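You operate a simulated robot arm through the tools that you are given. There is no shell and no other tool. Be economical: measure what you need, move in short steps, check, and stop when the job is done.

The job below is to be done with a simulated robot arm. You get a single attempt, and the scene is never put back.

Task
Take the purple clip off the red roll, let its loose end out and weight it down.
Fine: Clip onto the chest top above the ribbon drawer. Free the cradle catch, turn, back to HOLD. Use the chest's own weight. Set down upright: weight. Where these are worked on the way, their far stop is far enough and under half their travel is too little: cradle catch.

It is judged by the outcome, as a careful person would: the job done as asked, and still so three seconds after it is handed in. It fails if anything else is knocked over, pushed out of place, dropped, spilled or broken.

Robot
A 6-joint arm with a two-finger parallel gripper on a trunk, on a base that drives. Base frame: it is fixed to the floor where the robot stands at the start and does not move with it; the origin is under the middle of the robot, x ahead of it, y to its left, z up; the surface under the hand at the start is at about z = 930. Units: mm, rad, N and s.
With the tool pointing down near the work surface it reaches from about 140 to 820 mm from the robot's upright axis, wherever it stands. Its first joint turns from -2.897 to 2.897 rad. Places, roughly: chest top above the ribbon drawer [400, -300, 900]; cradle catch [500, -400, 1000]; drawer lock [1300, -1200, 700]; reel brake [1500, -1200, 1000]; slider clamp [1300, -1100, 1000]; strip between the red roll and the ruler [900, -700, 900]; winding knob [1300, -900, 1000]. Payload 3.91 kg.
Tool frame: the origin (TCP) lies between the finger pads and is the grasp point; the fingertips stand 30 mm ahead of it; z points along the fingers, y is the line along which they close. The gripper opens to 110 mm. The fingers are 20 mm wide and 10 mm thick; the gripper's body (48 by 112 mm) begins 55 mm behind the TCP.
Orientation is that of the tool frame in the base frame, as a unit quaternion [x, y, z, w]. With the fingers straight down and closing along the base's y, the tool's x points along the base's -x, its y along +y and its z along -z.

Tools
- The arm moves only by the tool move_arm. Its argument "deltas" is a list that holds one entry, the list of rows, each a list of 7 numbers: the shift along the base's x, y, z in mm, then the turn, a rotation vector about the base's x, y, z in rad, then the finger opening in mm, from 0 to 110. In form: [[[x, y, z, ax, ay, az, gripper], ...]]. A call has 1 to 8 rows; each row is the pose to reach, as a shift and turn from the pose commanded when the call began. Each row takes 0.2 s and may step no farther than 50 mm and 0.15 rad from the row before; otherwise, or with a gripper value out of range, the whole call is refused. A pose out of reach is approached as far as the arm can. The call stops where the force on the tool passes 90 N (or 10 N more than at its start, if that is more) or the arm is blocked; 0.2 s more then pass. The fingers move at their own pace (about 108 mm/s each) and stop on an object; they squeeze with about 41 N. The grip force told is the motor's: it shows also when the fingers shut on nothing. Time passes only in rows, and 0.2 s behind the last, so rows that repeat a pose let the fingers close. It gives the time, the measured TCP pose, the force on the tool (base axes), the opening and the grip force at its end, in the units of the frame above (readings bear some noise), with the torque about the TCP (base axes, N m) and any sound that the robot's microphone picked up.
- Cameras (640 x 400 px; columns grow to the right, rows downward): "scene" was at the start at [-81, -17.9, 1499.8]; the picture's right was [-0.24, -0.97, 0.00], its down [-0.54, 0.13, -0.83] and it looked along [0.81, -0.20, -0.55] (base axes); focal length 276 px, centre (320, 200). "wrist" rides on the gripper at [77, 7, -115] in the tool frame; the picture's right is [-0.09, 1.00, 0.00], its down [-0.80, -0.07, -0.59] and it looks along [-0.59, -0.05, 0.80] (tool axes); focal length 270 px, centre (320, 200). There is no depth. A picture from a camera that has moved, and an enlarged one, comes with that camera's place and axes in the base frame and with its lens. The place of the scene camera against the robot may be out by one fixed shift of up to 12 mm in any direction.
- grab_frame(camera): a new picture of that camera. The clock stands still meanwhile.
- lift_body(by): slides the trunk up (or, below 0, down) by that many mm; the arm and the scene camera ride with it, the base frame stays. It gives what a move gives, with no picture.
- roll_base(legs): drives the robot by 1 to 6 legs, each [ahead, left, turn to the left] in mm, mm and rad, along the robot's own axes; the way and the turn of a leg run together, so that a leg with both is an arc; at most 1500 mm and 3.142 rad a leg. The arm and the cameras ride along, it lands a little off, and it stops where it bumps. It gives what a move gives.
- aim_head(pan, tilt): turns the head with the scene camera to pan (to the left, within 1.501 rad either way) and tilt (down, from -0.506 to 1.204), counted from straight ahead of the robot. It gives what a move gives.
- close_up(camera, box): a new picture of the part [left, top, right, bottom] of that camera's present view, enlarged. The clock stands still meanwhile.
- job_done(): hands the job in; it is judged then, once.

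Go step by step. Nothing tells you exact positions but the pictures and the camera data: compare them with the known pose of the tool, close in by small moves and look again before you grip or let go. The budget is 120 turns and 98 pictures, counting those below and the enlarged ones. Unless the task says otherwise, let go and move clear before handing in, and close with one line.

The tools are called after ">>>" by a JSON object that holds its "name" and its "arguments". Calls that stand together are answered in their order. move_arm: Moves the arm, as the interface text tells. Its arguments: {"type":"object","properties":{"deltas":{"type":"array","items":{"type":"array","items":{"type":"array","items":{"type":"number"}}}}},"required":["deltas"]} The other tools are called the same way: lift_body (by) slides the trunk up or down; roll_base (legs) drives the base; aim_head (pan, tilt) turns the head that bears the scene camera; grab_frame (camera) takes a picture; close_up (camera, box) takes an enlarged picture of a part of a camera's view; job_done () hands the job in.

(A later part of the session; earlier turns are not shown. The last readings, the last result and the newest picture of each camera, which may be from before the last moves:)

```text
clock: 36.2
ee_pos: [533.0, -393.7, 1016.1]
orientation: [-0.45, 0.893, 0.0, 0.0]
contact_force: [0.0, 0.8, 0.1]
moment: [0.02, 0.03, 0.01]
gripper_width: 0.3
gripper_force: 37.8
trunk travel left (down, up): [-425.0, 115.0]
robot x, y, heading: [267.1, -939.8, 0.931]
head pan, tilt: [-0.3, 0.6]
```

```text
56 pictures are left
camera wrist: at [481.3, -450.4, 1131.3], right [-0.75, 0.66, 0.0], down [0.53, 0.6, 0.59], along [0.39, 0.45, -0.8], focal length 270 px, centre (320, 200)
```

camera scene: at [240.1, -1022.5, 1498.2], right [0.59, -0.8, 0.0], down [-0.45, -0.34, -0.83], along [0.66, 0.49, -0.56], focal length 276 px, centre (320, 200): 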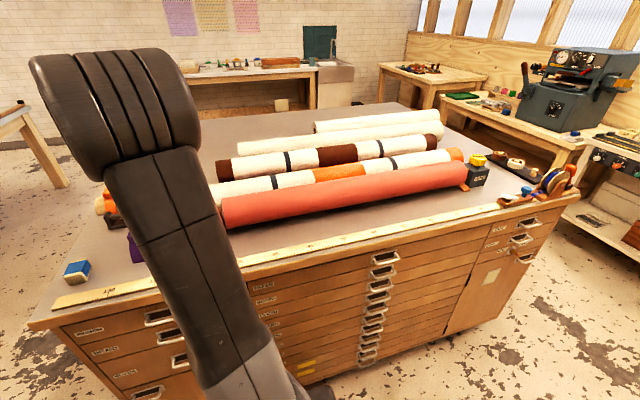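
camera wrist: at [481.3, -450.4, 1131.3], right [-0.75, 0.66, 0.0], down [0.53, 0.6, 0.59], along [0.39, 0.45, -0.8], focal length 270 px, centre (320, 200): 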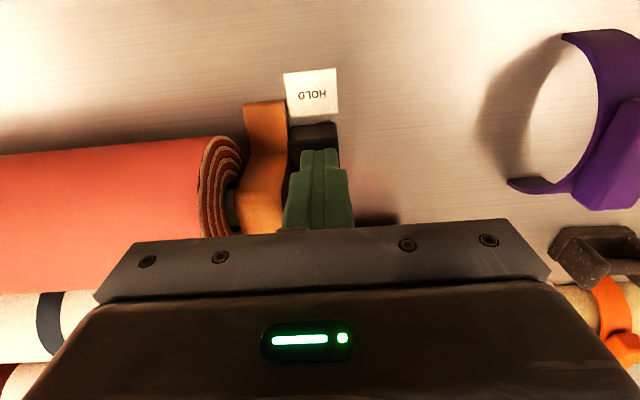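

No contact yet; I carry on pushing gently.

>>> {"name": "move_arm", "arguments": {"deltas": [[[6, 8, 0, 0, 0, 0, 0], [12, 16, 0, 0, 0, 0, 0], [15, 20, 0, 0, 0, 0, 0]]]}}

>>> {"name": "grab_frame", "arguments": {"camera": "wrist"}}

```text
clock: 37.0
ee_pos: [547.9, -373.9, 1017.8]
orientation: [-0.451, 0.893, -0.001, 0.0]
contact_force: [-0.2, 0.2, -0.3]
moment: [0.0, 0.02, -0.01]
gripper_width: 0.0
gripper_force: 37.7
trunk travel left (down, up): [-425.0, 115.0]
robot x, y, heading: [267.2, -940.2, 0.938]
head pan, tilt: [-0.3, 0.6]
```

```text
55 pictures are left
camera wrist: at [496.5, -431.1, 1131.5], right [-0.75, 0.66, 0.0], down [0.53, 0.6, 0.59], along [0.39, 0.45, -0.8], focal length 270 px, centre (320, 200)
```

wrist: 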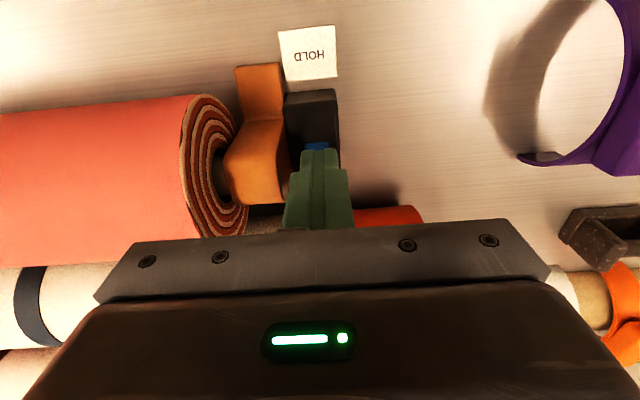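

The lever's neck shows behind the fingers, so it seems to have already moved. I'll raise and look.

>>> {"name": "move_arm", "arguments": {"deltas": [[[-10, -14, 5, 0, 0, 0, 0], [-24, -30, 30, 0, 0, 0, 0], [-44, -48, 60, 0, 0, 0, 0], [-64, -58, 100, 0, 0, 0, 0], [-79, -46, 130, 0, 0, 0, 0], [-79, -46, 130, 0, 0, 0, 0]]]}}

>>> {"name": "close_up", "arguments": {"camera": "wrist", "box": [140, 30, 400, 190]}}

```text
clock: 38.4
ee_pos: [468.8, -419.1, 1146.3]
orientation: [-0.451, 0.893, -0.001, 0.0]
contact_force: [-0.3, 0.8, -0.5]
moment: [-0.02, 0.0, 0.02]
gripper_width: 0.0
gripper_force: 37.6
trunk travel left (down, up): [-425.0, 115.0]
robot x, y, heading: [270.0, -939.0, 0.938]
head pan, tilt: [-0.3, 0.6]
```

```text
2.46 times, centred on (270, 110) of wrist
camera zoom: at [417.9, -476.6, 1261.3], right [-0.75, 0.66, 0.0], down [0.53, 0.6, 0.59], along [0.39, 0.45, -0.8], focal length 665 px, centre (443, 422)
```

zoom: 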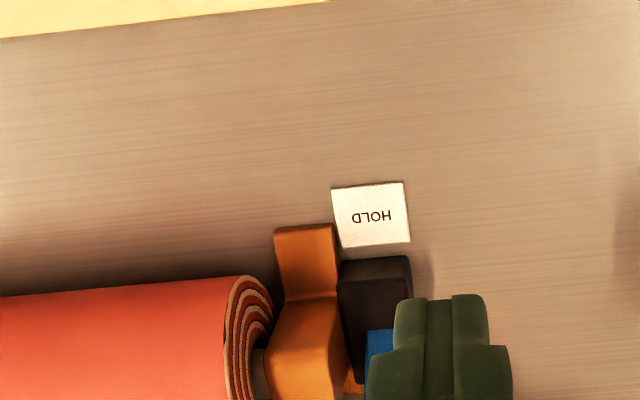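

>>> {"name": "move_arm", "arguments": {"deltas": [[[-35, 30, 0, 0, 0, 0, 0], [-70, 60, 0, 0, 0, 0, 0], [-78, 110, 0, 0, 0, 0, 0], [-78, 125, 0, 0, 0, 0, 0]]]}}

>>> {"name": "close_up", "arguments": {"camera": "wrist", "box": [50, 50, 230, 220]}}

```text
refused: row 3 steps farther than a row can; nothing moved
```

```text
2.35 times, centred on (140, 135) of wrist
camera zoom: at [417.9, -476.6, 1261.3], right [-0.75, 0.66, 0.0], down [0.53, 0.6, 0.59], along [0.39, 0.45, -0.8], focal length 636 px, centre (744, 353)
```

zoom: 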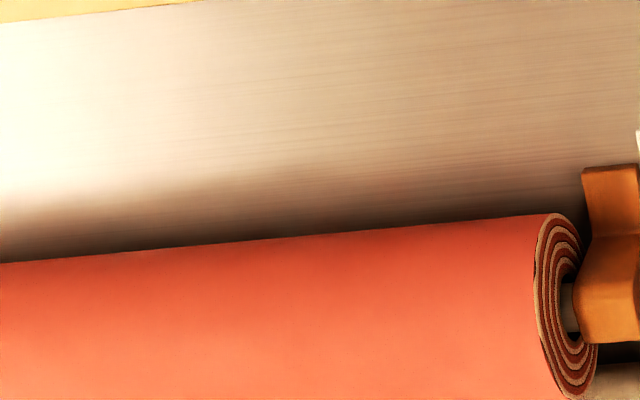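

>>> {"name": "move_arm", "arguments": {"deltas": [[[-35, 30, 0, 0, 0, 0, 0], [-70, 60, 0, 0, 0, 0, 0], [-78, 100, 0, 0, 0, 0, 0], [-78, 125, 0, 0, 0, 0, 0], [-78, 125, 0, 0, 0, 0, 0]]]}}

>>> {"name": "grab_frame", "arguments": {"camera": "wrist"}}

```text
clock: 39.6
ee_pos: [392.1, -293.7, 1145.4]
orientation: [-0.451, 0.893, 0.0, 0.0]
contact_force: [0.3, -0.7, -0.2]
moment: [0.0, 0.01, -0.02]
gripper_width: 0.1
gripper_force: 37.4
trunk travel left (down, up): [-425.0, 115.0]
robot x, y, heading: [267.5, -939.5, 0.936]
head pan, tilt: [-0.3, 0.6]
```

```text
52 pictures are left
camera wrist: at [339.9, -351.2, 1260.8], right [-0.75, 0.66, 0.0], down [0.53, 0.6, 0.59], along [0.39, 0.45, -0.8], focal length 270 px, centre (320, 200)
```

wrist: 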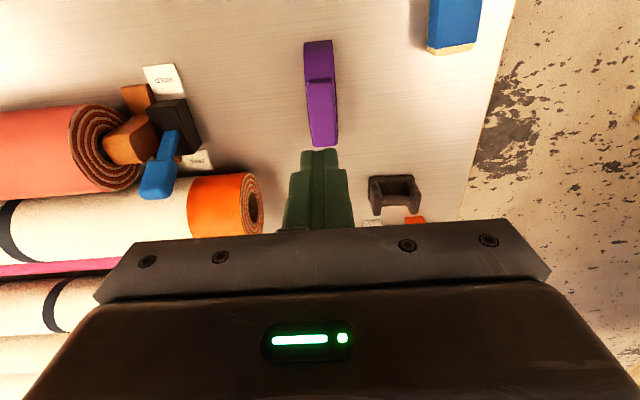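

The lever now rests on the FREE side. Next I drive along the chest to the WIND knob.

>>> {"name": "roll_base", "arguments": {"legs": [[0, -700, 0]]}}

>>> {"name": "aim_head", "arguments": {"pan": -0.45, "tilt": 0.65}}

>>> {"name": "grab_frame", "arguments": {"camera": "scene"}}

```text
clock: 43.5
ee_pos: [957.9, -712.2, 1146.3]
orientation: [-0.451, 0.893, 0.0, 0.0]
contact_force: [0.0, 0.6, 0.2]
moment: [-0.02, 0.03, 0.0]
gripper_width: 0.0
gripper_force: 37.6
trunk travel left (down, up): [-425.0, 115.0]
robot x, y, heading: [832.4, -1357.4, 0.935]
head pan, tilt: [-0.3, 0.6]
```

```text
clock: 44.2
ee_pos: [958.3, -711.3, 1146.5]
orientation: [-0.451, 0.893, 0.0, 0.0]
contact_force: [0.1, -0.2, 0.3]
moment: [0.0, 0.02, 0.0]
gripper_width: 0.0
gripper_force: 37.5
trunk travel left (down, up): [-425.0, 115.0]
robot x, y, heading: [831.8, -1362.3, 0.93]
head pan, tilt: [-0.45, 0.649]
```

```text
51 pictures are left
camera scene: at [812.9, -1452.5, 1494.0], right [0.47, -0.88, 0.0], down [-0.53, -0.28, -0.8], along [0.7, 0.37, -0.6], focal length 276 px, centre (320, 200)
```

scene: 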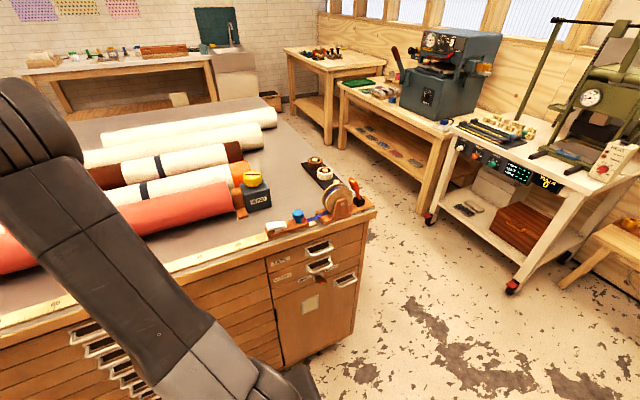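

>>> {"name": "close_up", "arguments": {"camera": "scene", "box": [200, 140, 390, 260]}}

>>> {"name": "close_up", "arguments": {"camera": "scene", "box": [225, 155, 285, 215]}}

```text
3.33 times, centred on (295, 200) of scene
camera zoom: at [812.9, -1452.5, 1494.0], right [0.47, -0.88, 0.0], down [-0.53, -0.28, -0.8], along [0.7, 0.37, -0.6], focal length 919 px, centre (403, 200)
```

zoom: 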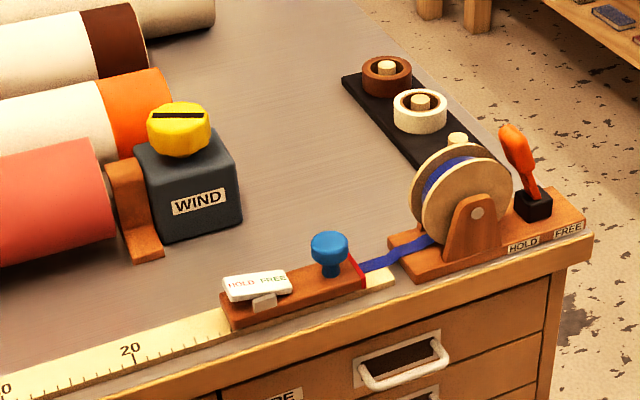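

```text
6.67 times, centred on (255, 185) of scene
camera zoom: at [812.9, -1452.5, 1494.0], right [0.47, -0.88, 0.0], down [-0.53, -0.28, -0.8], along [0.7, 0.37, -0.6], focal length 1839 px, centre (753, 300)
```

zoom: 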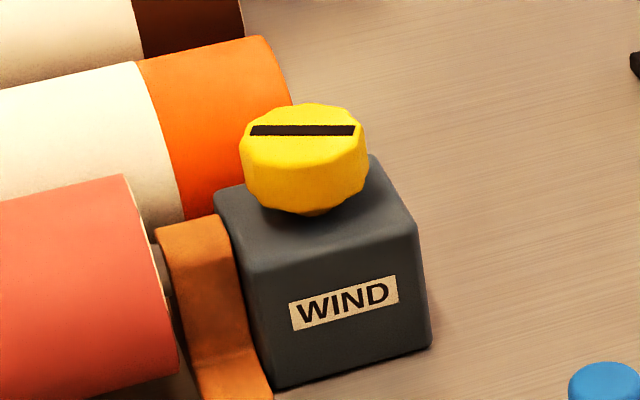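

The knob has a marker slot and sits at roughly (1348, -937). I move the hand over near it and look with the wrist camera.

>>> {"name": "move_arm", "arguments": {"deltas": [[[34, -26, 10, 0, 0, 0, 60], [68, -52, 20, 0, 0, 0, 110], [102, -78, 30, 0, 0, 0, 110], [136, -104, 40, 0, 0, 0, 110], [170, -130, 50, 0, 0, 0, 110]]]}}

>>> {"name": "move_arm", "arguments": {"deltas": [[[34, -26, 0, 0, 0, 0, 110], [68, -52, 0, 0, 0, 0, 110], [102, -78, 0, 0, 0, 0, 110], [136, -104, 0, 0, 0, 0, 110], [170, -130, 0, 0, 0, 0, 110], [170, -130, 0, 0, 0, 0, 110]]]}}

>>> {"name": "grab_frame", "arguments": {"camera": "wrist"}}

```text
clock: 45.4
ee_pos: [1130.0, -845.0, 1195.6]
orientation: [-0.45, 0.893, 0.0, 0.0]
contact_force: [-0.2, -0.6, -0.6]
moment: [0.01, 0.01, -0.01]
gripper_width: 110.0
gripper_force: 0.1
trunk travel left (down, up): [-425.0, 115.0]
robot x, y, heading: [833.3, -1362.0, 0.933]
head pan, tilt: [-0.45, 0.649]
```

```text
clock: 46.8
ee_pos: [1298.9, -973.1, 1197.1]
orientation: [-0.451, 0.893, 0.0, 0.001]
contact_force: [0.3, -1.2, -0.2]
moment: [0.0, 0.02, -0.02]
gripper_width: 110.1
gripper_force: 0.0
trunk travel left (down, up): [-425.0, 115.0]
robot x, y, heading: [832.9, -1359.2, 0.934]
head pan, tilt: [-0.45, 0.649]
```

```text
48 pictures are left
camera wrist: at [1246.5, -1030.1, 1310.6], right [-0.75, 0.66, 0.0], down [0.53, 0.6, 0.59], along [0.39, 0.45, -0.8], focal length 270 px, centre (320, 200)
```

wrist: 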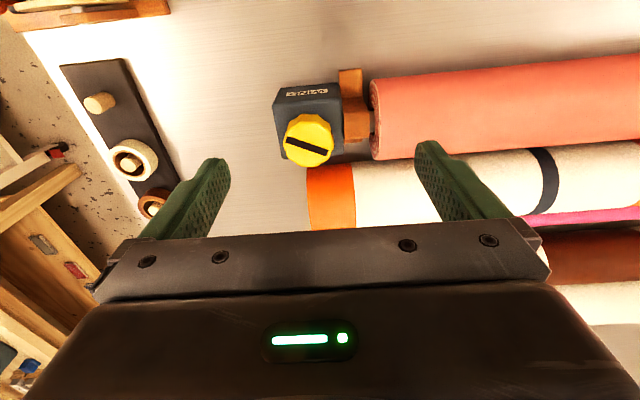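

Triangulating puts the knob's top near (1324, -954, 1070), about 45 mm wide. I move over it and lower partway.

>>> {"name": "move_arm", "arguments": {"deltas": [[[25, 19, 0, 0, 0, 0, 90], [25, 19, -45, 0, 0, 0, 90], [25, 19, -80, 0, 0, 0, 90], [25, 19, -80, 0, 0, 0, 90]]]}}

>>> {"name": "grab_frame", "arguments": {"camera": "wrist"}}

>>> {"name": "close_up", "arguments": {"camera": "scene", "box": [200, 120, 310, 230]}}

```text
clock: 47.8
ee_pos: [1322.8, -952.2, 1116.9]
orientation: [-0.451, 0.893, -0.001, 0.0]
contact_force: [0.8, -0.4, -0.3]
moment: [0.01, 0.0, -0.01]
gripper_width: 89.9
gripper_force: 0.0
trunk travel left (down, up): [-425.0, 115.0]
robot x, y, heading: [834.5, -1360.4, 0.935]
head pan, tilt: [-0.45, 0.649]
```

```text
47 pictures are left
camera wrist: at [1271.4, -1010.7, 1230.0], right [-0.75, 0.66, 0.0], down [0.53, 0.6, 0.59], along [0.39, 0.45, -0.8], focal length 270 px, centre (320, 200)
```

wrist: 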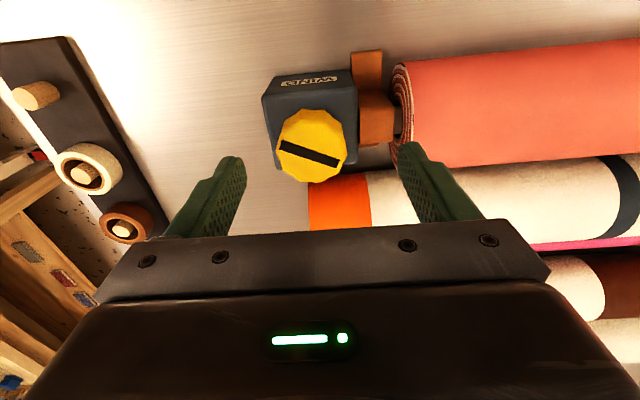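

```text
3.64 times, centred on (255, 175) of scene
camera zoom: at [813.2, -1452.5, 1494.0], right [0.47, -0.88, 0.0], down [-0.53, -0.28, -0.8], along [0.7, 0.37, -0.6], focal length 1003 px, centre (556, 291)
```

zoom: 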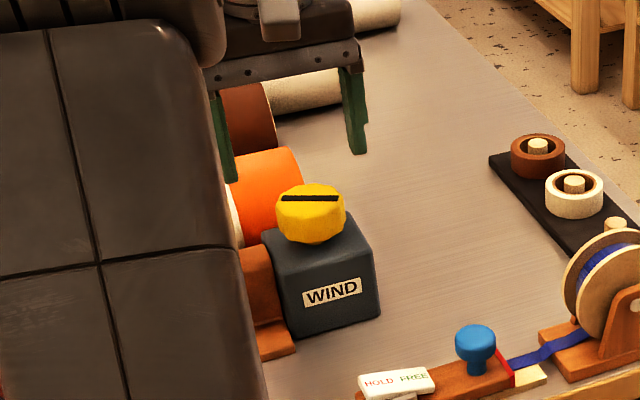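

Close; I shift 6 mm towards the knob's centre, lower, and grip it.

>>> {"name": "move_arm", "arguments": {"deltas": [[[4.5, -4, -15, 0, 0, 0, 70], [4.5, -4, -30, 0, 0, 0, 66], [4.5, -4, -42, 0, 0, 0, 66], [4.5, -4, -42, 0, 0, 0, 66]]]}}

>>> {"name": "grab_frame", "arguments": {"camera": "wrist"}}

```text
clock: 48.8
ee_pos: [1329.1, -957.1, 1073.5]
orientation: [-0.451, 0.892, 0.001, -0.001]
contact_force: [-0.4, -0.4, 0.0]
moment: [0.0, 0.01, 0.04]
gripper_width: 66.0
gripper_force: 0.0
trunk travel left (down, up): [-425.0, 115.0]
robot x, y, heading: [835.6, -1360.0, 0.937]
head pan, tilt: [-0.45, 0.649]
```

```text
45 pictures are left
camera wrist: at [1276.3, -1014.8, 1188.2], right [-0.75, 0.66, 0.0], down [0.53, 0.6, 0.59], along [0.39, 0.45, -0.8], focal length 270 px, centre (320, 200)
```

wrist: 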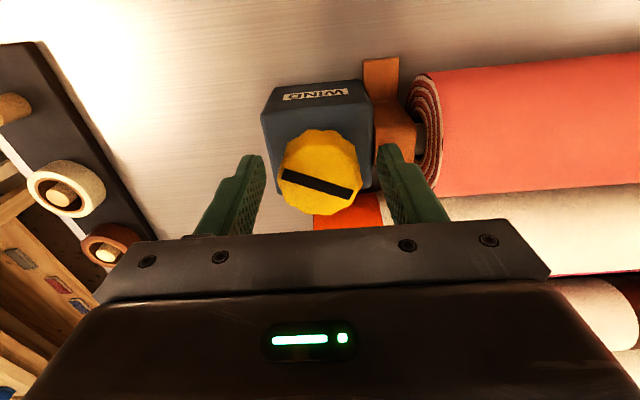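

Well centred; lower a few more mm and close.

>>> {"name": "move_arm", "arguments": {"deltas": [[[0, 0, -4, 0, 0, 0, 66], [0, 0, -7, 0, 0, 0, 66], [0, 0, -7, 0, 0, 0, 40], [0, 0, -7, 0, 0, 0, 20], [0, 0, -7, 0, 0, 0, 20]]]}}

```text
clock: 50.0
ee_pos: [1329.4, -957.5, 1067.4]
orientation: [-0.451, 0.893, 0.0, 0.0]
contact_force: [5.8, -5.5, -0.4]
moment: [-0.2, -0.43, -0.18]
gripper_width: 48.4
gripper_force: 45.0
trunk travel left (down, up): [-425.0, 115.0]
robot x, y, heading: [834.2, -1359.9, 0.934]
head pan, tilt: [-0.45, 0.649]
```

Gripped. I'll try a counter-clockwise turn first and watch the roll.

>>> {"name": "move_arm", "arguments": {"deltas": [[[0, 0, 0, 0, 0, 0.14, 20], [0, 0, 0, 0, 0, 0.28, 20], [0, 0, 0, 0, 0, 0.42, 20], [0, 0, 0, 0, 0, 0.56, 20], [0, 0, 0, 0, 0, 0.7, 20], [0, 0, 0, 0, 0, 0.7, 20]]]}}

>>> {"name": "grab_frame", "arguments": {"camera": "wrist"}}

>>> {"name": "grab_frame", "arguments": {"camera": "scene"}}

```text
clock: 51.4
ee_pos: [1339.5, -962.9, 1065.9]
orientation: [0.728, -0.685, 0.002, -0.003]
contact_force: [66.5, -13.4, 10.0]
moment: [-0.42, -2.03, -1.15]
gripper_width: 47.8
gripper_force: 44.9
trunk travel left (down, up): [-425.0, 115.0]
robot x, y, heading: [833.0, -1357.6, 0.938]
head pan, tilt: [-0.45, 0.649]
```

```text
44 pictures are left
camera wrist: at [1336.7, -1039.0, 1181.3], right [-1.0, 0.03, -0.01], down [0.02, 0.8, 0.59], along [0.02, 0.59, -0.8], focal length 270 px, centre (320, 200)
```

wrist: 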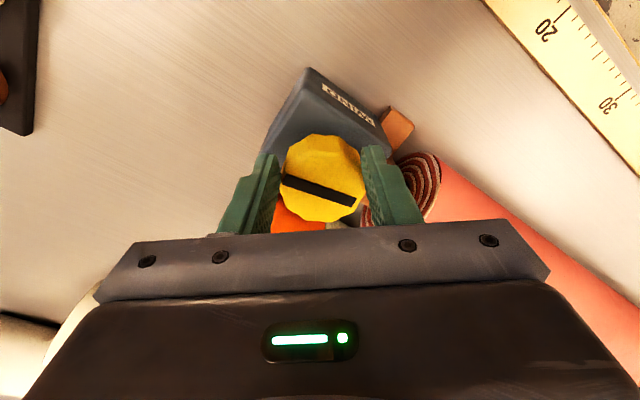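

```text
43 pictures are left
camera scene: at [822.5, -1455.3, 1494.0], right [0.46, -0.89, 0.0], down [-0.54, -0.28, -0.79], along [0.7, 0.37, -0.61], focal length 276 px, centre (320, 200)
```

scene: 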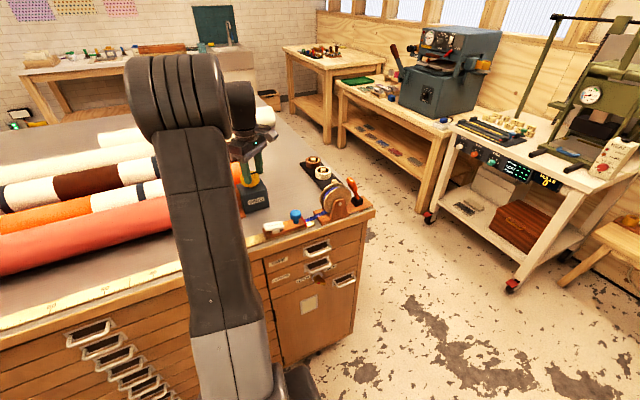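

The knob turned with the hand but there's a 66 N side force. I'll look closely for contact before continuing.

>>> {"name": "close_up", "arguments": {"camera": "wrist", "box": [220, 60, 460, 240]}}

>>> {"name": "close_up", "arguments": {"camera": "scene", "box": [210, 130, 300, 220]}}

```text
2.22 times, centred on (340, 150) of wrist
camera zoom: at [1336.7, -1039.0, 1181.3], right [-1.0, 0.03, -0.01], down [0.02, 0.8, 0.59], along [0.02, 0.59, -0.8], focal length 601 px, centre (276, 311)
```

zoom: 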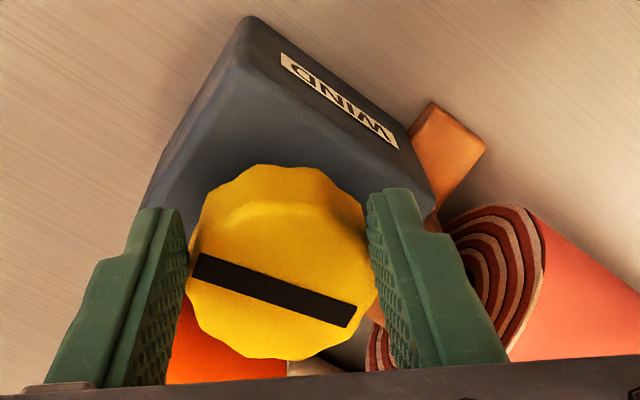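

```text
4.44 times, centred on (255, 175) of scene
camera zoom: at [822.5, -1455.3, 1494.0], right [0.46, -0.89, 0.0], down [-0.54, -0.28, -0.79], along [0.7, 0.37, -0.61], focal length 1226 px, centre (609, 311)
```

zoom: 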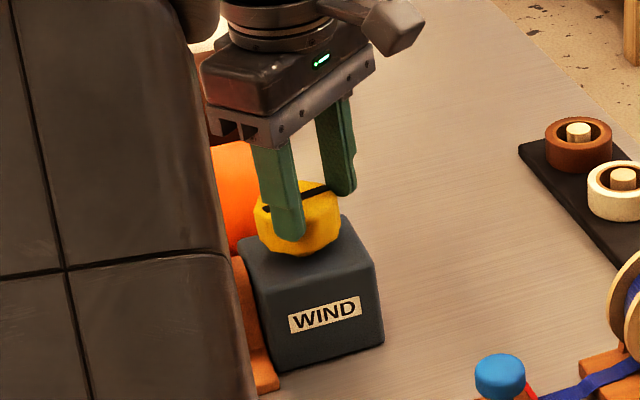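

The fingers hold the knob on its near side, off-centre by roughly 8–10 mm, which explains the force. I'll release, rise, and check what the roll did.

>>> {"name": "move_arm", "arguments": {"deltas": [[[5, -3, 0, 0, 0, 0.7, 60], [5, -3, 0, 0, 0, 0.7, 70], [5, 2, 20, 0, 0, 0.7, 70]]]}}

```text
refused: row 1 steps farther than a row can; nothing moved
```

>>> {"name": "move_arm", "arguments": {"deltas": [[[8, -5, 0, 0, 0, 0, 60], [8, -5, 0, 0, 0, 0, 72], [8, -3, 20, 0, 0, 0, 72], [8, -3, 60, 0, 0, 0, 72], [8, -3, 100, 0, 0, 0, 72]]]}}

>>> {"name": "grab_frame", "arguments": {"camera": "wrist"}}

```text
clock: 52.6
ee_pos: [1335.3, -959.8, 1168.1]
orientation: [0.73, -0.684, 0.0, 0.001]
contact_force: [-0.5, -0.4, 0.7]
moment: [0.01, -0.03, 0.03]
gripper_width: 72.3
gripper_force: 0.0
trunk travel left (down, up): [-425.0, 115.0]
robot x, y, heading: [832.6, -1358.8, 0.934]
head pan, tilt: [-0.45, 0.649]
```

```text
40 pictures are left
camera wrist: at [1333.7, -1036.7, 1282.1], right [-1.0, 0.02, 0.0], down [0.02, 0.8, 0.59], along [0.01, 0.59, -0.8], focal length 270 px, centre (320, 200)
```

wrist: 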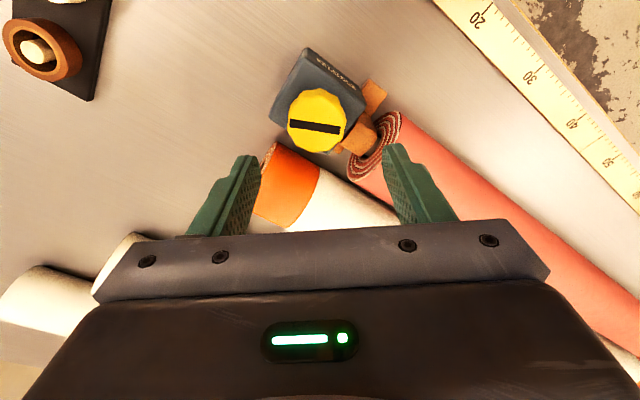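

>>> {"name": "close_up", "arguments": {"camera": "wrist", "box": [320, 80, 640, 300]}}

>>> {"name": "close_up", "arguments": {"camera": "scene", "box": [0, 130, 300, 320]}}

```text
1.82 times, centred on (480, 190) of wrist
camera zoom: at [1333.7, -1036.7, 1282.1], right [-1.0, 0.02, 0.0], down [0.02, 0.8, 0.59], along [0.01, 0.59, -0.8], focal length 491 px, centre (29, 218)
```

zoom: 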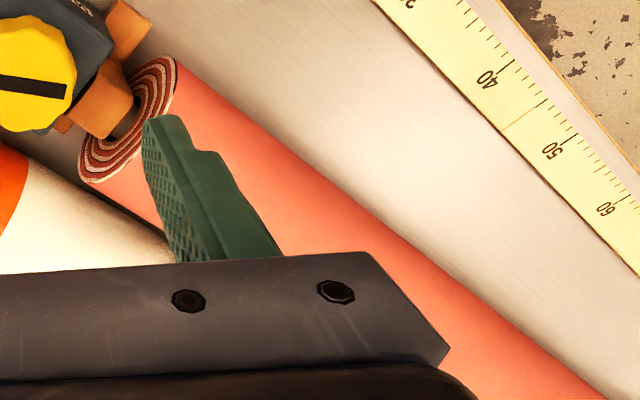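

```text
2.11 times, centred on (150, 225) of scene
camera zoom: at [812.9, -1452.8, 1493.9], right [0.47, -0.88, 0.0], down [-0.53, -0.28, -0.8], along [0.7, 0.37, -0.6], focal length 581 px, centre (678, 147)
```

zoom: 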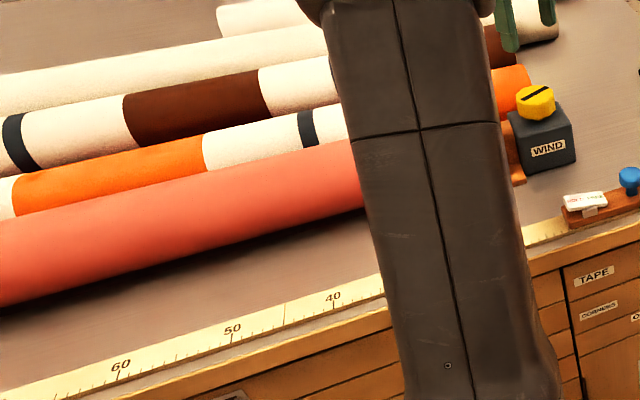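

No loose end visible yet. I'll wind the open hand back, re-centre on the knob at about (1336, -952), and turn further counter-clockwise.

>>> {"name": "move_arm", "arguments": {"deltas": [[[1, 8, 0, 0, 0, -0.15, 72], [1, 8, 0, 0, 0, -0.3, 72], [1, 8, 0, 0, 0, -0.45, 72], [1, 8, 0, 0, 0, -0.6, 72], [1, 8, 0, 0, 0, -0.75, 72], [1, 8, 0, 0, 0, -0.9, 72], [1, 8, 0, 0, 0, -1.05, 72], [1, 8, 0, 0, 0, -1.05, 72]]]}}

>>> {"name": "move_arm", "arguments": {"deltas": [[[0, 0, -40, 0, 0, 0, 72], [0, 0, -70, 0, 0, 0, 72], [0, 0, -90, 0, 0, 0, 72], [0, 0, -90, 0, 0, 0, 72]]]}}

>>> {"name": "grab_frame", "arguments": {"camera": "wrist"}}

```text
clock: 54.4
ee_pos: [1336.8, -951.5, 1168.1]
orientation: [-0.288, 0.958, 0.0, 0.0]
contact_force: [-0.2, 0.6, -0.7]
moment: [-0.03, -0.01, -0.02]
gripper_width: 72.1
gripper_force: 0.0
trunk travel left (down, up): [-425.0, 115.0]
robot x, y, heading: [835.4, -1357.0, 0.937]
head pan, tilt: [-0.45, 0.649]
```

```text
clock: 55.4
ee_pos: [1336.9, -952.4, 1077.0]
orientation: [-0.289, 0.957, -0.001, 0.001]
contact_force: [0.1, -1.0, -0.1]
moment: [-0.01, -0.03, -0.02]
gripper_width: 72.6
gripper_force: 0.1
trunk travel left (down, up): [-425.0, 115.0]
robot x, y, heading: [837.5, -1359.4, 0.937]
head pan, tilt: [-0.45, 0.649]
```

```text
37 pictures are left
camera wrist: at [1268.1, -988.1, 1191.5], right [-0.48, 0.88, 0.0], down [0.71, 0.38, 0.59], along [0.52, 0.28, -0.8], focal length 270 px, centre (320, 200)
```

wrist: 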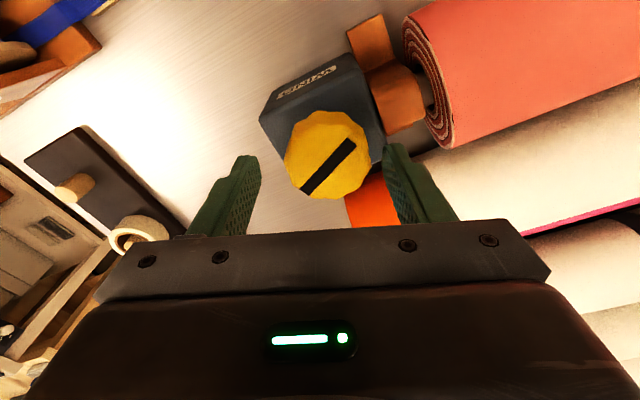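

Slight correction of 4 mm, then lower, grip, and turn.

>>> {"name": "move_arm", "arguments": {"deltas": [[[-4, 1, -6, 0, 0, 0, 72], [-4, 1, -12, 0, 0, 0, 60], [-4, 1, -12, 0, 0, 0, 30], [-4, 1, -12, 0, 0, 0, 20], [-4, 1, -12, 0, 0, 0, 20]]]}}

>>> {"name": "move_arm", "arguments": {"deltas": [[[0, 0, 0, 0, 0, 0.14, 20], [0, 0, 0, 0, 0, 0.28, 20], [0, 0, 0, 0, 0, 0.42, 20], [0, 0, 0, 0, 0, 0.56, 20]]]}}

```text
clock: 56.6
ee_pos: [1332.4, -949.3, 1064.9]
orientation: [-0.289, 0.957, 0.001, 0.0]
contact_force: [-3.7, 7.6, 4.7]
moment: [0.43, 0.35, 0.11]
gripper_width: 51.0
gripper_force: 45.2
trunk travel left (down, up): [-425.0, 115.0]
robot x, y, heading: [832.1, -1360.9, 0.936]
head pan, tilt: [-0.45, 0.649]
```

```text
clock: 57.6
ee_pos: [1337.3, -951.6, 1065.8]
orientation: [-0.542, 0.841, -0.001, 0.0]
contact_force: [14.1, -3.2, 6.3]
moment: [-0.15, -0.08, -0.16]
gripper_width: 51.1
gripper_force: 45.7
trunk travel left (down, up): [-425.0, 115.0]
robot x, y, heading: [836.4, -1362.2, 0.938]
head pan, tilt: [-0.45, 0.649]
```

Much better centred. Continuing the turn.

>>> {"name": "move_arm", "arguments": {"deltas": [[[3, -1, 0, 0, 0, 0.14, 20], [3, -1, 0, 0, 0, 0.28, 20], [3, -1, 0, 0, 0, 0.42, 20], [3, -1, 0, 0, 0, 0.56, 20], [3, -1, 0, 0, 0, 0.7, 20], [3, -1, 0, 0, 0, 0.84, 20], [3, -1, 0, 0, 0, 0.84, 20]]]}}

>>> {"name": "grab_frame", "arguments": {"camera": "wrist"}}

>>> {"name": "close_up", "arguments": {"camera": "scene", "box": [0, 130, 300, 320]}}

```text
clock: 59.2
ee_pos: [1343.6, -952.6, 1065.8]
orientation: [0.838, -0.546, 0.001, -0.003]
contact_force: [50.4, -2.9, 19.0]
moment: [0.92, -1.07, -0.42]
gripper_width: 51.1
gripper_force: 45.1
trunk travel left (down, up): [-425.0, 115.0]
robot x, y, heading: [835.5, -1357.8, 0.932]
head pan, tilt: [-0.45, 0.649]
```

```text
36 pictures are left
camera wrist: at [1366.8, -1026.2, 1179.7], right [-0.95, -0.32, -0.01], down [-0.26, 0.76, 0.6], along [-0.19, 0.57, -0.8], focal length 270 px, centre (320, 200)
```

wrist: 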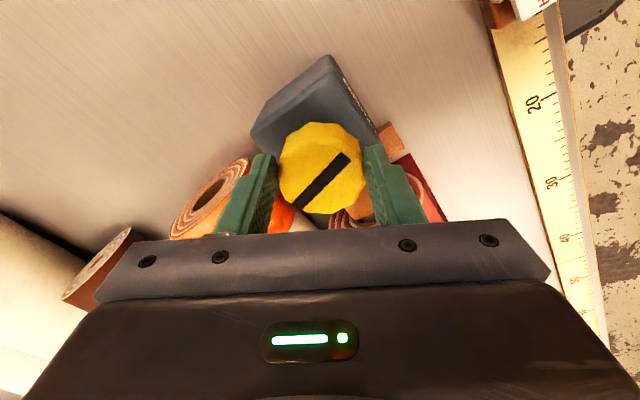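

```text
2.11 times, centred on (150, 225) of scene
camera zoom: at [819.3, -1454.3, 1494.0], right [0.47, -0.88, 0.0], down [-0.54, -0.28, -0.79], along [0.7, 0.37, -0.61], focal length 581 px, centre (678, 147)
```

zoom: 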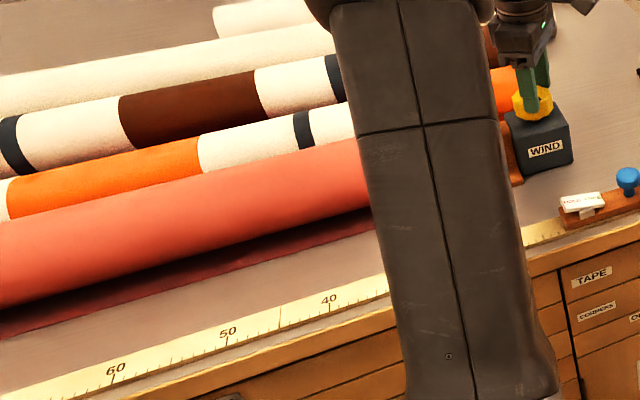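

The loose end is coming out towards the ruler, so counter-clockwise is right. From the force pattern the knob's true axis is near (1341, -945); I'll regrip there and turn more.

>>> {"name": "move_arm", "arguments": {"deltas": [[[6, 0, 0, 0, 0, 0, 60], [6, 0, 0, 0, 0, 0, 76], [4, 5, 40, 0, 0, 0, 76], [4, 7, 40, 0, 0, -0.15, 76], [4, 7, 40, 0, 0, -0.3, 76], [4, 7, 40, 0, 0, -0.45, 76], [4, 7, 40, 0, 0, -0.6, 76], [4, 7, 40, 0, 0, -0.75, 76]]]}}

>>> {"name": "move_arm", "arguments": {"deltas": [[[0, 0, 0, 0, 0, -0.15, 76], [0, 0, 0, 0, 0, -0.3, 76], [0, 0, 0, 0, 0, -0.45, 76], [0, 0, 0, 0, 0, -0.6, 76], [0, 0, -20, 0, 0, -0.7, 76], [0, 0, -20, 0, 0, -0.7, 76]]]}}

>>> {"name": "grab_frame", "arguments": {"camera": "wrist"}}

```text
clock: 61.0
ee_pos: [1338.3, -944.0, 1104.7]
orientation: [-0.579, 0.816, 0.0, 0.001]
contact_force: [-0.7, 0.0, -0.3]
moment: [-0.02, 0.03, -0.03]
gripper_width: 76.1
gripper_force: 0.1
trunk travel left (down, up): [-425.0, 115.0]
robot x, y, heading: [834.3, -1356.8, 0.935]
head pan, tilt: [-0.45, 0.649]
```

```text
clock: 62.4
ee_pos: [1340.8, -944.3, 1084.8]
orientation: [-0.264, 0.964, 0.001, 0.0]
contact_force: [-0.3, -1.1, 0.2]
moment: [-0.01, -0.02, -0.01]
gripper_width: 76.1
gripper_force: 0.1
trunk travel left (down, up): [-425.0, 115.0]
robot x, y, heading: [832.6, -1360.9, 0.933]
head pan, tilt: [-0.45, 0.649]
```

```text
34 pictures are left
camera wrist: at [1269.4, -977.5, 1199.2], right [-0.43, 0.9, 0.0], down [0.73, 0.35, 0.59], along [0.54, 0.26, -0.8], focal length 270 px, centre (320, 200)
```

wrist: 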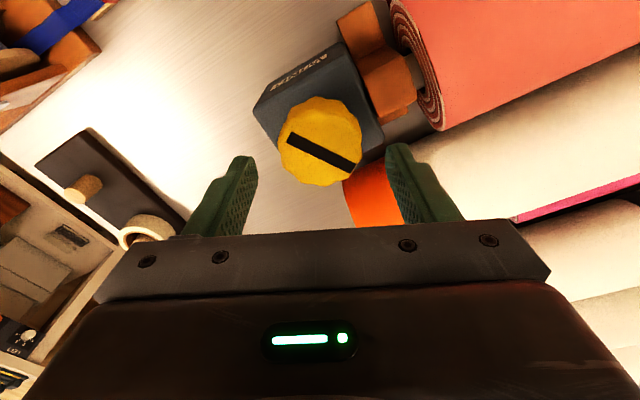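

>>> {"name": "move_arm", "arguments": {"deltas": [[[0, 0, -12, 0, 0, 0, 76], [0, 0, -21, 0, 0, 0, 60], [0, 0, -21, 0, 0, 0, 30], [0, 0, -21, 0, 0, 0, 20], [0, 0, -21, 0, 0, 0, 20]]]}}

>>> {"name": "move_arm", "arguments": {"deltas": [[[0, 0, 0, 0, 0, 0.14, 20], [0, 0, 0, 0, 0, 0.28, 20], [0, 0, 0, 0, 0, 0.42, 20], [0, 0, 0, 0, 0, 0.56, 20], [0, 0, 0, 0, 0, 0.7, 20], [0, 0, 0, 0, 0, 0.84, 20], [0, 0, 0, 0, 0, 0.98, 20], [0, 0, 0, 0, 0, 1.12, 20]]]}}

>>> {"name": "grab_frame", "arguments": {"camera": "scene"}}

```text
clock: 63.6
ee_pos: [1338.8, -945.3, 1064.8]
orientation: [-0.264, 0.964, 0.0, -0.001]
contact_force: [-1.4, 3.7, 3.7]
moment: [0.19, 0.21, 0.0]
gripper_width: 51.3
gripper_force: 44.9
trunk travel left (down, up): [-425.0, 115.0]
robot x, y, heading: [836.1, -1361.1, 0.937]
head pan, tilt: [-0.45, 0.649]
```

```text
clock: 65.4
ee_pos: [1339.4, -944.5, 1064.1]
orientation: [0.738, -0.675, 0.0, -0.001]
contact_force: [2.3, 9.6, 10.0]
moment: [0.69, 0.05, -0.03]
gripper_width: 51.4
gripper_force: 44.9
trunk travel left (down, up): [-425.0, 115.0]
robot x, y, heading: [835.4, -1358.8, 0.938]
head pan, tilt: [-0.45, 0.649]
```

```text
33 pictures are left
camera scene: at [812.7, -1452.0, 1494.0], right [0.47, -0.88, 0.0], down [-0.53, -0.28, -0.8], along [0.7, 0.37, -0.6], focal length 276 px, centre (320, 200)
```

scene: 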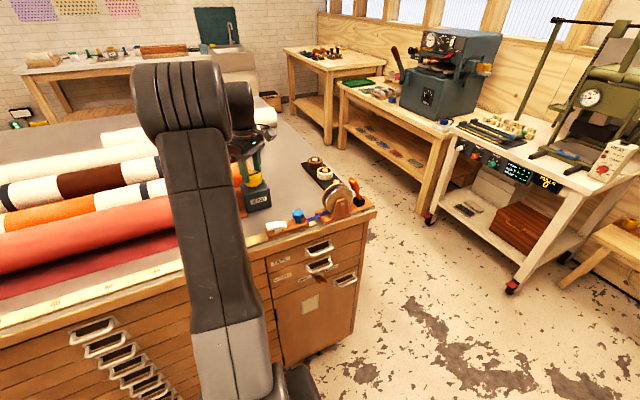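

>>> {"name": "close_up", "arguments": {"camera": "scene", "box": [0, 190, 200, 330]}}

```text
2.86 times, centred on (100, 260) of scene
camera zoom: at [812.7, -1452.0, 1494.0], right [0.47, -0.88, 0.0], down [-0.53, -0.28, -0.8], along [0.7, 0.37, -0.6], focal length 788 px, centre (949, 29)
```

zoom: 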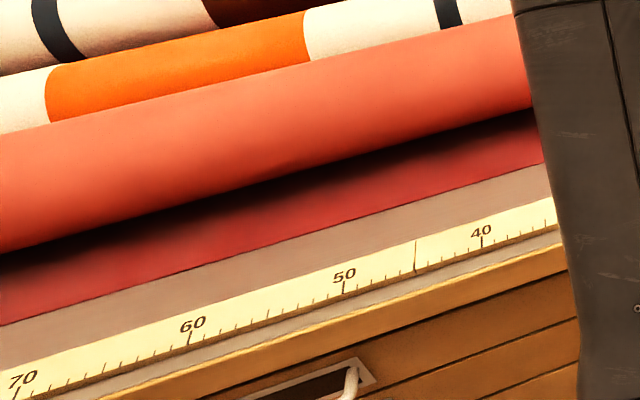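

About 50 mm separates the loose edge from the ruler; I'll let out roughly 30 mm more so the weight has room. Continuing the turn.

>>> {"name": "move_arm", "arguments": {"deltas": [[[0, 0, 0, 0, 0, 0.14, 20], [0, 0, 0, 0, 0, 0.28, 20], [0, 0, 0, 0, 0, 0.42, 20], [0, 0, 0, 0, 0, 0.56, 20], [0, 0, 0, 0, 0, 0.7, 20], [0, 0, 0, 0, 0, 0.84, 20], [0, 0, 0, 0, 0, 0.98, 20], [0, 0, 0, 0, 0, 0.98, 20]]]}}

>>> {"name": "close_up", "arguments": {"camera": "scene", "box": [0, 190, 200, 330]}}

```text
clock: 67.2
ee_pos: [1340.5, -944.4, 1064.6]
orientation: [0.968, -0.25, 0.0, 0.0]
contact_force: [2.5, 7.8, 13.2]
moment: [0.15, 0.06, 0.0]
gripper_width: 51.4
gripper_force: 45.4
trunk travel left (down, up): [-425.0, 115.0]
robot x, y, heading: [833.1, -1359.4, 0.937]
head pan, tilt: [-0.45, 0.649]
```

```text
2.86 times, centred on (100, 260) of scene
camera zoom: at [812.4, -1452.3, 1494.0], right [0.47, -0.88, 0.0], down [-0.53, -0.28, -0.8], along [0.7, 0.37, -0.6], focal length 788 px, centre (949, 29)
```

zoom: 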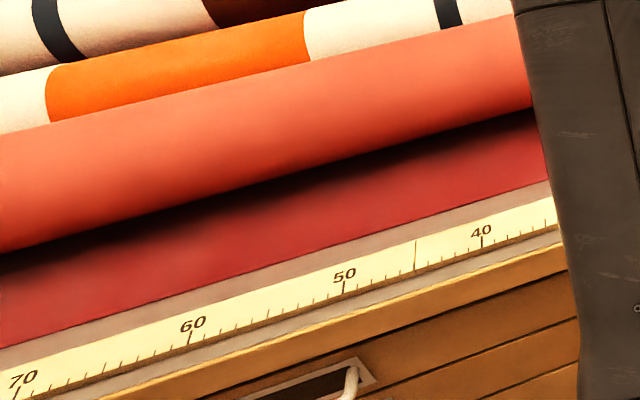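

The loose end now lies about 25 mm short of the ruler, enough for the weight. I release the knob, rise, and turn the wrist back.

>>> {"name": "move_arm", "arguments": {"deltas": [[[0, 0, 0, 0, 0, 0, 60], [0, 0, 0, 0, 0, 0, 76], [0, 0, 45, 0, 0, 0, 76], [0, 0, 90, 0, 0, 0, 76], [0, 0, 90, 0, 0, -0.14, 76], [0, 0, 90, 0, 0, -0.28, 76], [0, 0, 90, 0, 0, -0.42, 76], [0, 0, 90, 0, 0, -0.56, 76]]]}}

>>> {"name": "move_arm", "arguments": {"deltas": [[[-30, 22, 0, 0, 0, -0.14, 40], [-60, 44, 0, 0, 0, -0.28, 0], [-90, 66, 0, 0, 0, -0.42, 0], [-120, 88, 0, 0, 0, -0.56, 0], [-150, 110, 0, 0, 0, -0.7, 0], [-180, 132, 0, 0, 0, -0.84, 0], [-210, 154, 0, 0, 0, -0.98, 0], [-240, 176, 0, 0, 0, -1.12, 0]]]}}

>>> {"name": "roll_base", "arguments": {"legs": [[0, 700, 0]]}}

```text
clock: 69.0
ee_pos: [1340.7, -945.3, 1153.9]
orientation: [0.861, -0.509, -0.001, 0.001]
contact_force: [0.1, 0.0, 0.1]
moment: [-0.02, 0.03, -0.02]
gripper_width: 76.0
gripper_force: 0.0
trunk travel left (down, up): [-425.0, 115.0]
robot x, y, heading: [831.4, -1360.2, 0.937]
head pan, tilt: [-0.45, 0.649]
```

```text
clock: 70.8
ee_pos: [1098.7, -769.2, 1153.6]
orientation: [-0.459, 0.888, -0.001, -0.001]
contact_force: [1.0, 0.1, 0.2]
moment: [0.0, 0.0, 0.03]
gripper_width: 0.2
gripper_force: 37.5
trunk travel left (down, up): [-425.0, 115.0]
robot x, y, heading: [837.0, -1360.6, 0.937]
head pan, tilt: [-0.45, 0.649]
```

```text
clock: 74.6
ee_pos: [530.4, -353.0, 1154.5]
orientation: [-0.462, 0.887, 0.0, 0.001]
contact_force: [-0.4, -0.4, -0.2]
moment: [0.01, -0.02, 0.02]
gripper_width: 0.2
gripper_force: 37.6
trunk travel left (down, up): [-425.0, 115.0]
robot x, y, heading: [269.8, -946.8, 0.943]
head pan, tilt: [-0.45, 0.649]
```

Back near the catch. I look at the lever in its FREE position before returning it.

>>> {"name": "move_arm", "arguments": {"deltas": [[[-30, 8, 0, 0, 0, 0, 0], [-60, 16, 0, 0, 0, 0, 0], [-90, 23, 0, 0, 0, 0, 0], [-90, 23, 0, 0, 0, 0, 0]]]}}

>>> {"name": "close_up", "arguments": {"camera": "wrist", "box": [100, 80, 300, 220]}}

>>> {"name": "aim_head", "arguments": {"pan": 0.05, "tilt": 0.65}}

>>> {"name": "grab_frame", "arguments": {"camera": "scene"}}

```text
clock: 75.6
ee_pos: [439.2, -332.1, 1152.7]
orientation: [-0.462, 0.887, -0.001, 0.0]
contact_force: [-0.8, -0.3, 0.0]
moment: [0.01, 0.02, -0.03]
gripper_width: 0.0
gripper_force: 37.3
trunk travel left (down, up): [-425.0, 115.0]
robot x, y, heading: [273.2, -946.6, 0.94]
head pan, tilt: [-0.45, 0.649]
```

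```text
2.86 times, centred on (200, 150) of wrist
camera zoom: at [389.8, -388.9, 1267.6], right [-0.77, 0.64, 0.0], down [0.52, 0.62, 0.59], along [0.38, 0.46, -0.8], focal length 772 px, centre (663, 343)
```

zoom: 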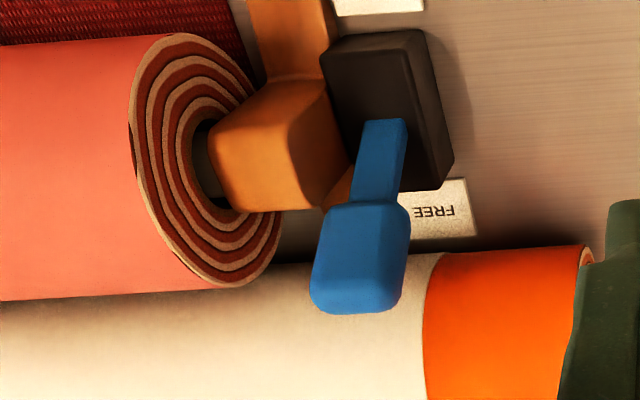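

```text
clock: 76.6
ee_pos: [440.3, -330.2, 1152.7]
orientation: [-0.463, 0.886, 0.0, -0.001]
contact_force: [-0.2, 0.4, 0.0]
moment: [-0.02, 0.0, 0.01]
gripper_width: 0.1
gripper_force: 38.0
trunk travel left (down, up): [-425.0, 115.0]
robot x, y, heading: [271.4, -945.5, 0.94]
head pan, tilt: [0.051, 0.649]
```

```text
29 pictures are left
camera scene: at [219.1, -1007.3, 1494.0], right [0.84, -0.55, 0.0], down [-0.33, -0.51, -0.8], along [0.44, 0.67, -0.6], focal length 276 px, centre (320, 200)
```

scene: 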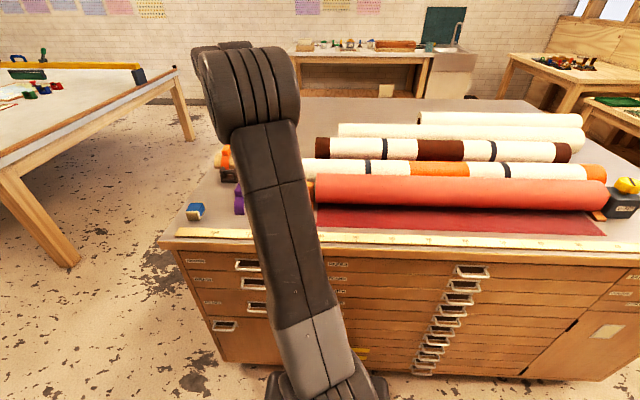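

The lever leans over the far side, handle centre near (563, -350, 1024). I'll straddle the handle with the fingers from above.

>>> {"name": "move_arm", "arguments": {"deltas": [[[40, -6, 0, 0, 0, 0, 30], [80, -12, 0, 0, 0, 0, 60], [123, -20, 0, 0, 0, 0, 60], [123, -20, -35, 0, 0, 0, 60], [123, -20, -65, 0, 0, 0, 60], [123, -20, -65, 0, 0, 0, 60]]]}}

>>> {"name": "grab_frame", "arguments": {"camera": "wrist"}}

```text
clock: 78.0
ee_pos: [563.9, -348.7, 1088.6]
orientation: [-0.463, 0.886, 0.0, 0.001]
contact_force: [1.0, 0.1, -0.4]
moment: [0.01, 0.01, -0.02]
gripper_width: 60.0
gripper_force: 0.1
trunk travel left (down, up): [-425.0, 115.0]
robot x, y, heading: [265.3, -945.1, 0.937]
head pan, tilt: [0.051, 0.649]
```

```text
28 pictures are left
camera wrist: at [514.1, -409.2, 1202.3], right [-0.77, 0.64, 0.0], down [0.52, 0.62, 0.59], along [0.38, 0.46, -0.8], focal length 270 px, centre (320, 200)
```

wrist: 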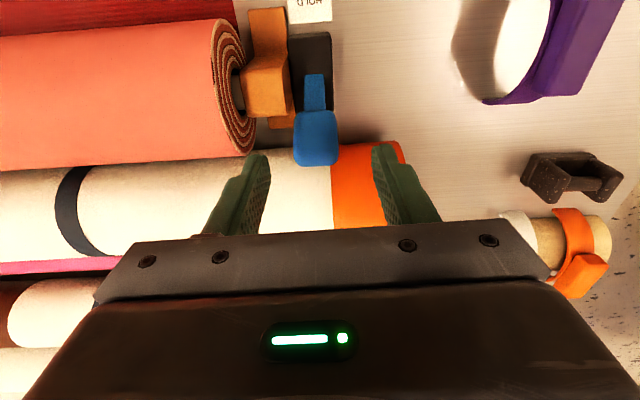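

The handle is centred below the fingers. I lower around it and close.

>>> {"name": "move_arm", "arguments": {"deltas": [[[3, 2, -20, 0, 0, 0, 60], [3, 2, -36, 0, 0, 0, 60], [3, 2, -46, 0, 0, 0, 60], [3, 2, -46, 0, 0, 0, 30], [3, 2, -46, 0, 0, 0, 10], [3, 2, -46, 0, 0, 0, 10]]]}}

>>> {"name": "grab_frame", "arguments": {"camera": "wrist"}}

```text
clock: 79.4
ee_pos: [569.7, -350.1, 1041.7]
orientation: [-0.462, 0.887, -0.001, 0.0]
contact_force: [8.1, -4.8, -3.2]
moment: [0.17, -0.02, -0.95]
gripper_width: 31.9
gripper_force: 45.6
trunk travel left (down, up): [-425.0, 115.0]
robot x, y, heading: [266.6, -948.2, 0.941]
head pan, tilt: [0.051, 0.649]
```

```text
27 pictures are left
camera wrist: at [518.8, -408.2, 1156.6], right [-0.77, 0.64, 0.0], down [0.52, 0.62, 0.59], along [0.38, 0.45, -0.8], focal length 270 px, centre (320, 200)
```

wrist: 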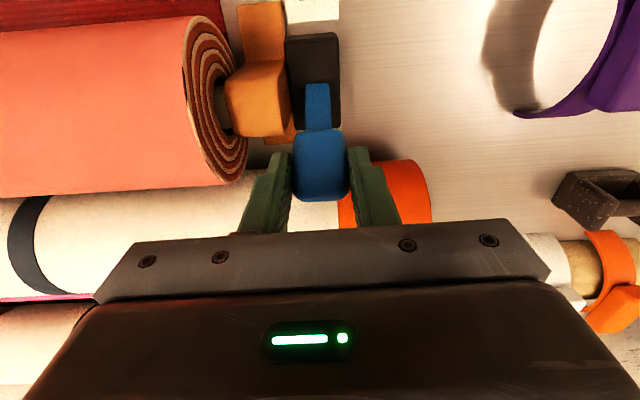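

The handle is gripped. I carry it over in an arc about its pivot towards HOLD.

>>> {"name": "move_arm", "arguments": {"deltas": [[[-6.4, -9, 7, 0, 0, 0, 10], [-13.5, -18.9, 11, 0, 0, 0, 10], [-20.9, -29.3, 12.5, 0, 0, 0, 10], [-28.4, -39.7, 11, 0, 0, 0, 10]]]}}

```text
clock: 80.4
ee_pos: [540.4, -390.0, 1054.4]
orientation: [-0.463, 0.887, 0.0, -0.001]
contact_force: [16.2, -4.7, -2.6]
moment: [0.14, -0.71, -0.18]
gripper_width: 31.8
gripper_force: 41.0
trunk travel left (down, up): [-425.0, 115.0]
robot x, y, heading: [267.8, -944.7, 0.947]
head pan, tilt: [0.051, 0.649]
```

Smooth so far. Continuing over to the HOLD stop.

>>> {"name": "move_arm", "arguments": {"deltas": [[[-7, -10, -4, 0, 0, 0, 10], [-13.4, -19, -11, 0, 0, 0, 10], [-15, -21, -13, 0, 0, 0, 10]]]}}

>>> {"name": "grab_frame", "arguments": {"camera": "wrist"}}

```text
clock: 81.2
ee_pos: [526.7, -410.0, 1044.3]
orientation: [-0.462, 0.887, 0.004, 0.003]
contact_force: [23.0, 5.4, 32.7]
moment: [0.74, -1.02, -0.26]
gripper_width: 31.6
gripper_force: 45.1
trunk travel left (down, up): [-425.0, 115.0]
robot x, y, heading: [264.1, -945.4, 0.944]
head pan, tilt: [0.051, 0.649]
```

```text
26 pictures are left
camera wrist: at [475.0, -469.4, 1158.1], right [-0.77, 0.64, 0.0], down [0.51, 0.61, 0.6], along [0.38, 0.46, -0.8], focal length 270 px, centre (320, 200)
```

wrist: 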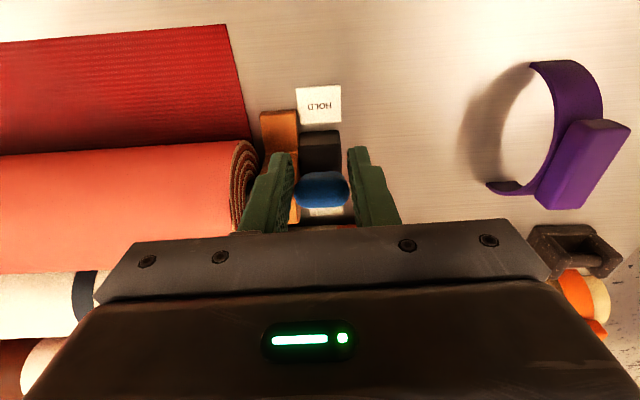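

There's upward resistance, suggesting the stop. I nudge a little further sideways to be sure, then release.

>>> {"name": "move_arm", "arguments": {"deltas": [[[-4, -5, 1, 0, 0, 0, 10], [-7, -9, 1, 0, 0, 0, 10], [-7, -9, 1, 0, 0, 0, 10]]]}}

```text
clock: 82.0
ee_pos: [522.5, -415.6, 1040.8]
orientation: [-0.462, 0.887, 0.001, 0.001]
contact_force: [38.0, 22.5, 11.1]
moment: [0.21, -0.32, -0.12]
gripper_width: 31.6
gripper_force: 44.7
trunk travel left (down, up): [-425.0, 115.0]
robot x, y, heading: [269.7, -943.6, 0.942]
head pan, tilt: [0.051, 0.649]
```

It's firmly against the stop. Release, rise, and check.

>>> {"name": "move_arm", "arguments": {"deltas": [[[3, 4, 0, 0, 0, 0, 10], [3, 4, 0, 0, 0, 0, 50], [3, 4, 0, 0, 0, 0, 66], [3, 4, 45, 0, 0, 0, 66], [-30, 34, 80, 0, 0, 0, 66], [-65, 64, 100, 0, 0, 0, 66], [-100, 94, 105, 0, 0, 0, 66], [-125, 120, 105, 0, 0, 0, 66]]]}}

>>> {"name": "grab_frame", "arguments": {"camera": "wrist"}}

```text
refused: row 5 steps farther than a row can; nothing moved
```

```text
25 pictures are left
camera wrist: at [471.3, -474.2, 1154.8], right [-0.77, 0.64, 0.0], down [0.52, 0.62, 0.6], along [0.38, 0.46, -0.8], focal length 270 px, centre (320, 200)
```

wrist: 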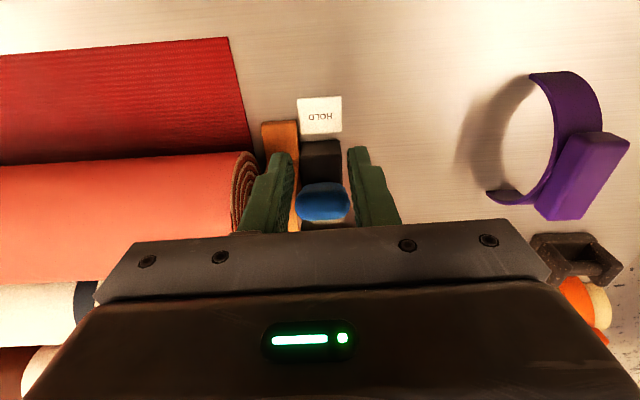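

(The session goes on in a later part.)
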